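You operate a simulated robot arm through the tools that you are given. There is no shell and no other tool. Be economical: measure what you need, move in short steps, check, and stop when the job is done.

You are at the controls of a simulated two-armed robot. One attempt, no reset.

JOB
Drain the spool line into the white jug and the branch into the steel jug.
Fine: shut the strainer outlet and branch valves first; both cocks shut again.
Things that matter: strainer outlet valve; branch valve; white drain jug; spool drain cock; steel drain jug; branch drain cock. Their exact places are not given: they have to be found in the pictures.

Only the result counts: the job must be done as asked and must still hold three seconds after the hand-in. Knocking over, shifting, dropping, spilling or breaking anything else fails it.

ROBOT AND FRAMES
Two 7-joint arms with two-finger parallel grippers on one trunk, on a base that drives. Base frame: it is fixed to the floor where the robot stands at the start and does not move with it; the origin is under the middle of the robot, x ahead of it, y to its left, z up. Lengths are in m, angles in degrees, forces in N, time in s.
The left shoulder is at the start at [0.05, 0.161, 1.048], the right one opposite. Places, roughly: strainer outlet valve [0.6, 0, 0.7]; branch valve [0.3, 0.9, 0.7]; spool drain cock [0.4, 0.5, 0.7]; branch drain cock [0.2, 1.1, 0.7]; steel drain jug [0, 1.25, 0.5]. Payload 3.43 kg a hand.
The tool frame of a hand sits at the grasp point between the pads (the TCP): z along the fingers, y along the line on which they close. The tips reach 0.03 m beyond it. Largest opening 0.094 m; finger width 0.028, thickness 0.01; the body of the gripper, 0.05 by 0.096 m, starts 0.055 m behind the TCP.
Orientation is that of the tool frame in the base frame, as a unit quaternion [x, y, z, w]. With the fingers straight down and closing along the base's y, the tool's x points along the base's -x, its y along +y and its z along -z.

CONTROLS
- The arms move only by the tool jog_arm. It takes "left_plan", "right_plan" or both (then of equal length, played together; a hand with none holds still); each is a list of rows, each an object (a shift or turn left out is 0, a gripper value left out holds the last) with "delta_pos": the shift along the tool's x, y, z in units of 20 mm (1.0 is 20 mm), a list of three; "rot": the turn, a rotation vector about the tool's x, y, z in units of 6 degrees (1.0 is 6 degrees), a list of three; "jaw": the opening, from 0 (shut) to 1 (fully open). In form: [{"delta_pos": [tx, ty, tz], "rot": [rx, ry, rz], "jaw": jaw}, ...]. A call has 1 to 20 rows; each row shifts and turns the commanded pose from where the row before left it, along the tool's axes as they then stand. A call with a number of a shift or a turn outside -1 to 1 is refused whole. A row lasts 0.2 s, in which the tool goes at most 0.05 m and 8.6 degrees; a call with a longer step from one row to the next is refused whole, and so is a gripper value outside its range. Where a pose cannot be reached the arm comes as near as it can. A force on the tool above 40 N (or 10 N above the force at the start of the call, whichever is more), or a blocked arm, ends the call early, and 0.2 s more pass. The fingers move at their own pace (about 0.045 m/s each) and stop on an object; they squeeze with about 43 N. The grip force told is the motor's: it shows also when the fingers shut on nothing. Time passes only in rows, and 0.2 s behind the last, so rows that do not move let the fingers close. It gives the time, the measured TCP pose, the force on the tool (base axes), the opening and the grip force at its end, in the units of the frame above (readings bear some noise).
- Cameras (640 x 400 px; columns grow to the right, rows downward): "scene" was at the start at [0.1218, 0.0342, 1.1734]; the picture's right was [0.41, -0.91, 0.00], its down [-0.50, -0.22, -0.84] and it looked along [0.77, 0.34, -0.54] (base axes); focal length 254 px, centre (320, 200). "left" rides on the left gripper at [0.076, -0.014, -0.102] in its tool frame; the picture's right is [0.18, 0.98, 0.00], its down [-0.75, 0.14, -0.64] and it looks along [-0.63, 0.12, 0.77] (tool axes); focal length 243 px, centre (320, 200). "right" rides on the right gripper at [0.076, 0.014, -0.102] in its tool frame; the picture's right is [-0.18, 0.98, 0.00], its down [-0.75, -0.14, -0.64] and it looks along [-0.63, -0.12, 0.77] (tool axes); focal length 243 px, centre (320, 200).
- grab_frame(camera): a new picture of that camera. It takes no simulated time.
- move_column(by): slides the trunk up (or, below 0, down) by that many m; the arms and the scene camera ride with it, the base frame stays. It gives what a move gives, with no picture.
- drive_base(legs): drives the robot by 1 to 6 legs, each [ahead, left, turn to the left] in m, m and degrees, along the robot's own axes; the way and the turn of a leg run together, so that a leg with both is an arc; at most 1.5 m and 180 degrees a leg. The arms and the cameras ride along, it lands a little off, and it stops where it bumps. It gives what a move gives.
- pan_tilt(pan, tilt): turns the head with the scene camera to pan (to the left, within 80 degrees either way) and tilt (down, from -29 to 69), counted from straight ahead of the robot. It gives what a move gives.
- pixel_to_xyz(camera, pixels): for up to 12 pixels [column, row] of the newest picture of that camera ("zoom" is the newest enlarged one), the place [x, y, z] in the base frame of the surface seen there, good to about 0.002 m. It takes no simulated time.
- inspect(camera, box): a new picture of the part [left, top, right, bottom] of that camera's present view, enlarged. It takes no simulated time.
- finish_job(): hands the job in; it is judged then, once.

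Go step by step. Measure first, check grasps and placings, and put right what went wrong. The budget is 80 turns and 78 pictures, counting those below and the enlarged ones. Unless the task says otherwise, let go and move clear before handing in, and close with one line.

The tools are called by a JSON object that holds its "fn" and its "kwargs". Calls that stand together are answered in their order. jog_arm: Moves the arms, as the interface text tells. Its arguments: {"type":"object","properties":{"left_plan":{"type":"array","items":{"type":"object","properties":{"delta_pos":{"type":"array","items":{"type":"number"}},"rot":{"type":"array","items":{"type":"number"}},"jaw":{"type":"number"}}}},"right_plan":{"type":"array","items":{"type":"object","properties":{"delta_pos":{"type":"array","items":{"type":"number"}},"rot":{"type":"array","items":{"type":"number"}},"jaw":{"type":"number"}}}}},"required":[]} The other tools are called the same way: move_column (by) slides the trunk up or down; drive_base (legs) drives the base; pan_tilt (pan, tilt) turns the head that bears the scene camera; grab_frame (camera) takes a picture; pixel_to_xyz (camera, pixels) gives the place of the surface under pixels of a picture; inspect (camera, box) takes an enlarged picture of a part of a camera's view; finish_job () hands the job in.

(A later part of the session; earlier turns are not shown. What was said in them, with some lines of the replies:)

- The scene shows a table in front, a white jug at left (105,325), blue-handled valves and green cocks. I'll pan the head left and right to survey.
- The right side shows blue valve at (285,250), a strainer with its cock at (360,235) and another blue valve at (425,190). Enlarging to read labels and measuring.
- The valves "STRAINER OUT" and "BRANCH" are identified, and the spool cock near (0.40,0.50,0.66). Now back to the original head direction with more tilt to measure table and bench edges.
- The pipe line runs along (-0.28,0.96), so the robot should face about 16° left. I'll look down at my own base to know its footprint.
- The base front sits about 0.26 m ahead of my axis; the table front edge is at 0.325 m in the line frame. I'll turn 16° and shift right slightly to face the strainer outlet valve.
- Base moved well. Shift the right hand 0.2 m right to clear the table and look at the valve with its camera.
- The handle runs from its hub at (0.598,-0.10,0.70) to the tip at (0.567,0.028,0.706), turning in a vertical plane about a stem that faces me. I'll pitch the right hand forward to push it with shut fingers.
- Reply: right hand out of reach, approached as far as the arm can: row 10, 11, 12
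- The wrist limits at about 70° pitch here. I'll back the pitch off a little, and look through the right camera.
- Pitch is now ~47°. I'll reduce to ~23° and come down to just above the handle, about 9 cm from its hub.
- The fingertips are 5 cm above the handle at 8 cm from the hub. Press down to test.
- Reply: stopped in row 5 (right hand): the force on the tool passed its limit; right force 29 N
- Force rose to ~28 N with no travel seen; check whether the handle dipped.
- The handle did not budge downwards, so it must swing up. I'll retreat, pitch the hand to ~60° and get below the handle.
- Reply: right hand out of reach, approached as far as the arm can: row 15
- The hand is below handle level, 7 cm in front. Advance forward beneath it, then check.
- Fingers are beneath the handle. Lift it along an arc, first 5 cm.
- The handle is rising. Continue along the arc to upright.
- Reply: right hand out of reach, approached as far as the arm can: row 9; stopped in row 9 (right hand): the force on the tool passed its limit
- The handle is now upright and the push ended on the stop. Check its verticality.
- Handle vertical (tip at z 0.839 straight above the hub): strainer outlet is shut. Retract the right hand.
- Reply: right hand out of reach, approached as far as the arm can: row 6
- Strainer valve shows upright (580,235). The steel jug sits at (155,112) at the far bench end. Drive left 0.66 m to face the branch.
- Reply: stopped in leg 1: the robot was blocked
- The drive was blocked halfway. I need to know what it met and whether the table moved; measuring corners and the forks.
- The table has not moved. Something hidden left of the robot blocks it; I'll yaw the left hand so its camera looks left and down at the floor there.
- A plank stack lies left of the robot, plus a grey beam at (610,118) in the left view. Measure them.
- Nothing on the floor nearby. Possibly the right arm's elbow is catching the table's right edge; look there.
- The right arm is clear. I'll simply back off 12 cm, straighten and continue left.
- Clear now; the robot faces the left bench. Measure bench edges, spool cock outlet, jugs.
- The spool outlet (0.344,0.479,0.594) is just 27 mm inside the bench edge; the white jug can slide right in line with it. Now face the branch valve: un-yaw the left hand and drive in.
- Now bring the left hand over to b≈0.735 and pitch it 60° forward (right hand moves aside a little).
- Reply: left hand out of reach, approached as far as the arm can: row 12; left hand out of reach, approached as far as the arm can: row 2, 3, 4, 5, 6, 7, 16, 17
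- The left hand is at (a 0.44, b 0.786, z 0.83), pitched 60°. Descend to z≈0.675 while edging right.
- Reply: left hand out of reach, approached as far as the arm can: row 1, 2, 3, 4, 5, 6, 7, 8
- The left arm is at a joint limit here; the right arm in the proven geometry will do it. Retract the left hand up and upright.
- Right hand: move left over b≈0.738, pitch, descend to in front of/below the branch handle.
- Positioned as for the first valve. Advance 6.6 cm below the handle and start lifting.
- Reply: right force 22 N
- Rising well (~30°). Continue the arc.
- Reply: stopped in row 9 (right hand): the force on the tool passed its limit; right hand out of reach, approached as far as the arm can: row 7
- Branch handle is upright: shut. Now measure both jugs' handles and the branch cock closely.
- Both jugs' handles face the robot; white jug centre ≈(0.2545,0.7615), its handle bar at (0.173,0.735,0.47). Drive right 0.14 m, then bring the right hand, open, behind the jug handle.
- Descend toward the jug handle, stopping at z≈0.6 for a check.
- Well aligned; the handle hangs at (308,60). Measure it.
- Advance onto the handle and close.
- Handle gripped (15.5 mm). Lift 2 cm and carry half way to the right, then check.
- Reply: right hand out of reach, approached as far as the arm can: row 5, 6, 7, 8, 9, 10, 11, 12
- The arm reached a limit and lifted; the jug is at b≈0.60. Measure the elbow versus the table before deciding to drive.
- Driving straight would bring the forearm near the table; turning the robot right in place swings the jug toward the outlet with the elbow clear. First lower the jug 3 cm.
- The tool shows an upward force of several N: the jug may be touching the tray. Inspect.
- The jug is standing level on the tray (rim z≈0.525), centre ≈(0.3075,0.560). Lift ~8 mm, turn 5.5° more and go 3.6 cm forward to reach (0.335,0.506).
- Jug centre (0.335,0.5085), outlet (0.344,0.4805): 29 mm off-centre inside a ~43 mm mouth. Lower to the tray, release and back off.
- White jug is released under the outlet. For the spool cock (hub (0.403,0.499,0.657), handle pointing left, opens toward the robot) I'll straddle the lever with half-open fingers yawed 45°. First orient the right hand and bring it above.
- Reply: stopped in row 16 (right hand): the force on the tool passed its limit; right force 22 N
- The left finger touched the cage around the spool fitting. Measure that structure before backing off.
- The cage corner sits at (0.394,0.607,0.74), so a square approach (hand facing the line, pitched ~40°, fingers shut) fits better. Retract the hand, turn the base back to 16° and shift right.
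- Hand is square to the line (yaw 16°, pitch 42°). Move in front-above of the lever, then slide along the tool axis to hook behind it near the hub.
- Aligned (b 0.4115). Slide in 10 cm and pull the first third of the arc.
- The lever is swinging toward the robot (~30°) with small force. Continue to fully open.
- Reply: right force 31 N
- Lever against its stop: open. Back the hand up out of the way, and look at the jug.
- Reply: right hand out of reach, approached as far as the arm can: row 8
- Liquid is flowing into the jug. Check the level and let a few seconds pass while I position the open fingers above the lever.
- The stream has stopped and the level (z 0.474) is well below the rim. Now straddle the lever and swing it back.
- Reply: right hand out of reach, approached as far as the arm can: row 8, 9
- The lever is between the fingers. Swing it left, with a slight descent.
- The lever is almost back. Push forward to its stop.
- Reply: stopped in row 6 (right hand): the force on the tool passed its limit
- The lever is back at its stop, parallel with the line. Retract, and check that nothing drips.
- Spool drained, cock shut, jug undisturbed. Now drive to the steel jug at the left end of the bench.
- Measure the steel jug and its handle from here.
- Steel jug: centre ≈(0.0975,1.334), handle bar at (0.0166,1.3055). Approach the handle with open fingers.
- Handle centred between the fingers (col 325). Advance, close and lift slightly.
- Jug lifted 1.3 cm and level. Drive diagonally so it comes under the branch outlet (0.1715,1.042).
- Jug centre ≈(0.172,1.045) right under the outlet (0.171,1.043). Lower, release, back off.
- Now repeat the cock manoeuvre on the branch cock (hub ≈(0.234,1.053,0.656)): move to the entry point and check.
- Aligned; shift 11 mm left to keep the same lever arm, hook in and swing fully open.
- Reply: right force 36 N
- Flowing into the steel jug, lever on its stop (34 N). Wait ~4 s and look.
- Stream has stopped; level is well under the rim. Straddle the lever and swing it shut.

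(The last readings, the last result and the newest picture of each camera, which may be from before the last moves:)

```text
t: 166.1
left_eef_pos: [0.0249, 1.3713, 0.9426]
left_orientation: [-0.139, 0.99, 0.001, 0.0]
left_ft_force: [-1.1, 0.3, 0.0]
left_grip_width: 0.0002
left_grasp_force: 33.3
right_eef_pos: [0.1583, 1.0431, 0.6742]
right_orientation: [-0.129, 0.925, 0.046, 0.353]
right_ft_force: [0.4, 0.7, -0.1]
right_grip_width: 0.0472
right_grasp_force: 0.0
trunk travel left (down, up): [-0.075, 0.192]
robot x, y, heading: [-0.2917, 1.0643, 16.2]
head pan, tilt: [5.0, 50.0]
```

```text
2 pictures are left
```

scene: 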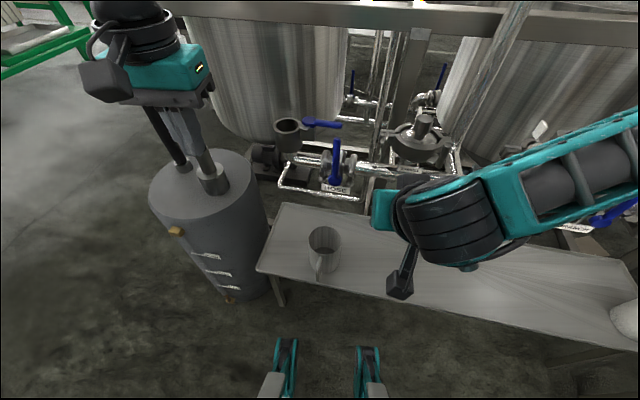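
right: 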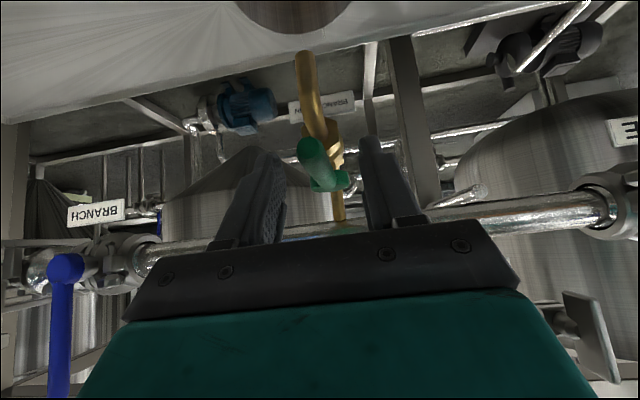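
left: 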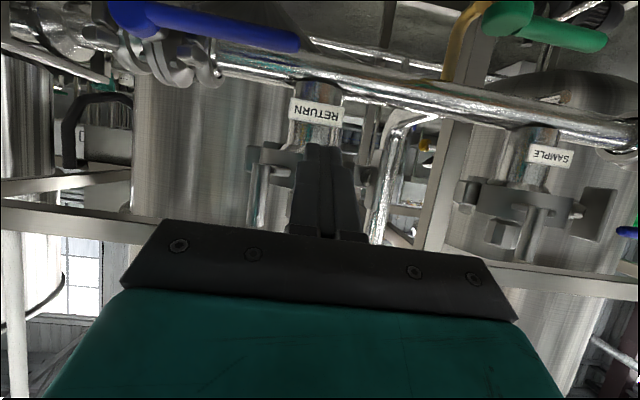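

Lever centred between the fingers. Swing left then push forward to the stop.

{"fn": "jog_arm", "kwargs": {"right_plan": [{"delta_pos": [0.2, 0.3, 0.223]}, {"delta_pos": [0, 0.4, 0]}, {"delta_pos": [0, 0.41, 0]}, {"delta_pos": [0, 0.41, 0]}, {"delta_pos": [0, 0.41, 0]}, {"delta_pos": [-0.145, 0.355, 0.13]}, {"delta_pos": [-0.145, 0.355, 0.13]}, {"delta_pos": [-0.145, 0.355, 0.13]}, {"delta_pos": [-0.145, 0.355, 0.13]}, {"delta_pos": [-0.223, -0.03, 0.2]}, {"delta_pos": [-0.223, -0.03, 0.2]}, {"delta_pos": [-0.223, -0.03, 0.2]}, {"delta_pos": [-0.223, -0.03, 0.2]}, {"delta_pos": [-0.223, -0.03, 0.2]}, {"delta_pos": [-0.223, -0.03, 0.2]}, {"delta_pos": [-0.223, -0.03, 0.2]}]}}

```text
t: 169.5
left_eef_pos: [0.0245, 1.3715, 0.9428]
left_orientation: [-0.14, 0.99, 0.001, 0.0]
left_ft_force: [0.1, 0.0, 0.0]
left_grip_width: 0.0
left_grasp_force: 33.1
right_eef_pos: [0.1851, 1.1193, 0.6588]
right_orientation: [-0.131, 0.931, 0.047, 0.339]
right_ft_force: [-1.2, -0.5, -1.2]
right_grip_width: 0.047
right_grasp_force: 0.0
trunk travel left (down, up): [-0.075, 0.192]
robot x, y, heading: [-0.291, 1.0626, 15.8]
head pan, tilt: [5.0, 50.0]
stopped in row 16 (right hand): the force on the tool passed its limit (the readings are from after the stop); the commanded pose is now the measured one
```

It stopped on force at the same relative place as the spool cock did (a 0.491 vs 0.4955 − 0.007). Retract clear and check.

{"fn": "jog_arm", "kwargs": {"right_plan": [{"delta_pos": [0.37, 0, -0.33]}, {"delta_pos": [0, -0.2, -1]}, {"delta_pos": [0, -0.2, -1]}, {"delta_pos": [0, 0, -1]}, {"delta_pos": [0, 0, -1]}, {"delta_pos": [0, 0, -1]}, {"delta_pos": [0, 0, -1]}, {"delta_pos": [-0.669, 0, -0.743]}, {"delta_pos": [-0.669, 0, -0.743]}, {"delta_pos": [-0.669, 0, -0.743]}, {"delta_pos": [-0.669, 0, -0.743]}, {"delta_pos": [-0.669, 0, -0.743]}, {"delta_pos": [-0.669, 0, -0.743]}, {"delta_pos": [-0.669, 0, -0.743]}]}}

{"fn": "drive_base", "kwargs": {"legs": [[-0.15, 0, 0], [0, -0.25, 0]]}}

{"fn": "pan_tilt", "kwargs": {"pan": 5, "tilt": 45}}

{"fn": "grab_frame", "kwargs": {"camera": "scene"}}

```text
t: 172.5
left_eef_pos: [0.0248, 1.3719, 0.9427]
left_orientation: [-0.139, 0.99, 0.001, 0.001]
left_ft_force: [-0.1, 0.5, -1.2]
left_grip_width: 0.0003
left_grasp_force: 32.9
right_eef_pos: [0.1083, 1.0904, 0.8909]
right_orientation: [-0.13, 0.93, 0.045, 0.341]
right_ft_force: [0.3, 0.5, -0.4]
right_grip_width: 0.047
right_grasp_force: 0.0
trunk travel left (down, up): [-0.075, 0.192]
robot x, y, heading: [-0.2918, 1.0669, 15.9]
head pan, tilt: [5.0, 50.0]
```

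```text
t: 175.3
left_eef_pos: [-0.0505, 1.0888, 0.9425]
left_orientation: [-0.139, 0.99, 0.001, -0.001]
left_ft_force: [0.8, -0.1, 0.7]
left_grip_width: 0.0
left_grasp_force: 32.8
right_eef_pos: [0.031, 0.8063, 0.8923]
right_orientation: [-0.129, 0.93, 0.045, 0.341]
right_ft_force: [-0.3, 0.0, 0.6]
right_grip_width: 0.047
right_grasp_force: 0.0
trunk travel left (down, up): [-0.075, 0.192]
robot x, y, heading: [-0.3665, 0.7854, 16.1]
head pan, tilt: [5.0, 50.0]
```

```text
t: 176.0
left_eef_pos: [-0.0513, 1.089, 0.942]
left_orientation: [-0.139, 0.99, 0.001, 0.0]
left_ft_force: [-0.2, 0.5, -0.4]
left_grip_width: 0.0
left_grasp_force: 33.7
right_eef_pos: [0.0312, 0.8082, 0.8899]
right_orientation: [-0.13, 0.93, 0.046, 0.34]
right_ft_force: [0.5, 0.0, 0.3]
right_grip_width: 0.0471
right_grasp_force: 0.1
trunk travel left (down, up): [-0.075, 0.192]
robot x, y, heading: [-0.3692, 0.7786, 15.9]
head pan, tilt: [5.0, 45.0]
```

```text
1 pictures are left
```

scene: 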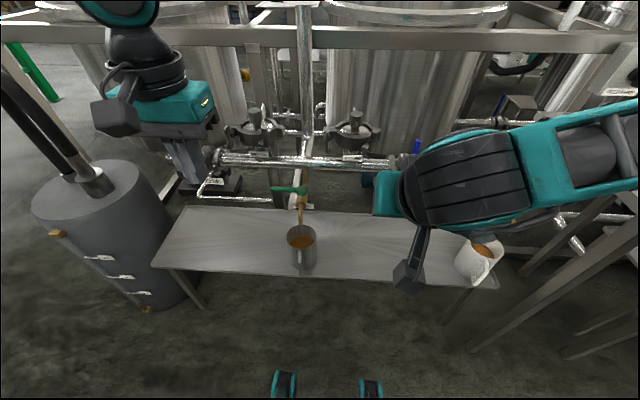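

Both jugs stand with liquid, the branch lever at (275–305,190) is back along the line. One check of its angle by coordinates.

{"fn": "inspect", "kwargs": {"camera": "scene", "box": [250, 165, 350, 285]}}

{"fn": "pixel_to_xyz", "kwargs": {"camera": "scene", "pixels": [[303, 189], [295, 189], [288, 189], [280, 189], [274, 189]]}}

```text
3.33 times, centred on (300, 225) of scene
```

zoom: 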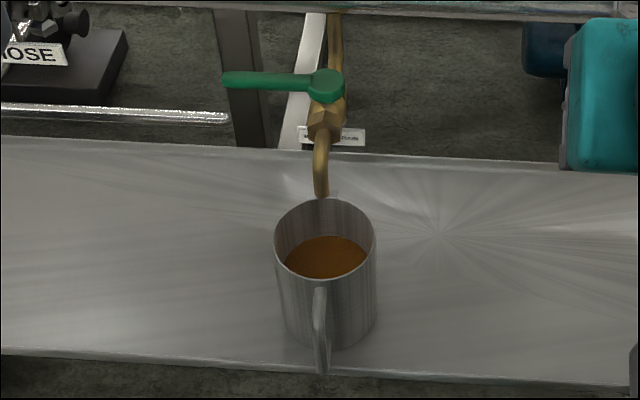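

```text
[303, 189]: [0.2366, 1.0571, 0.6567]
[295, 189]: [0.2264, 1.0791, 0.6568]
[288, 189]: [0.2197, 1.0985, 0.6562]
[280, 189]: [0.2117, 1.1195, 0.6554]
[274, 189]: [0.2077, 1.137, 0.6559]
```

The branch lever lies along the line (about 17°, same as before), no drip, both jugs hold their liquid. Handing in.

{"fn": "finish_job", "kwargs": {}}

```text
The job is handed in.
```

I shut the strainer outlet and branch valves, then drained the spool line into the white jug and the branch into the steel jug. Both cocks are shut again and both jugs are upright on the tray.
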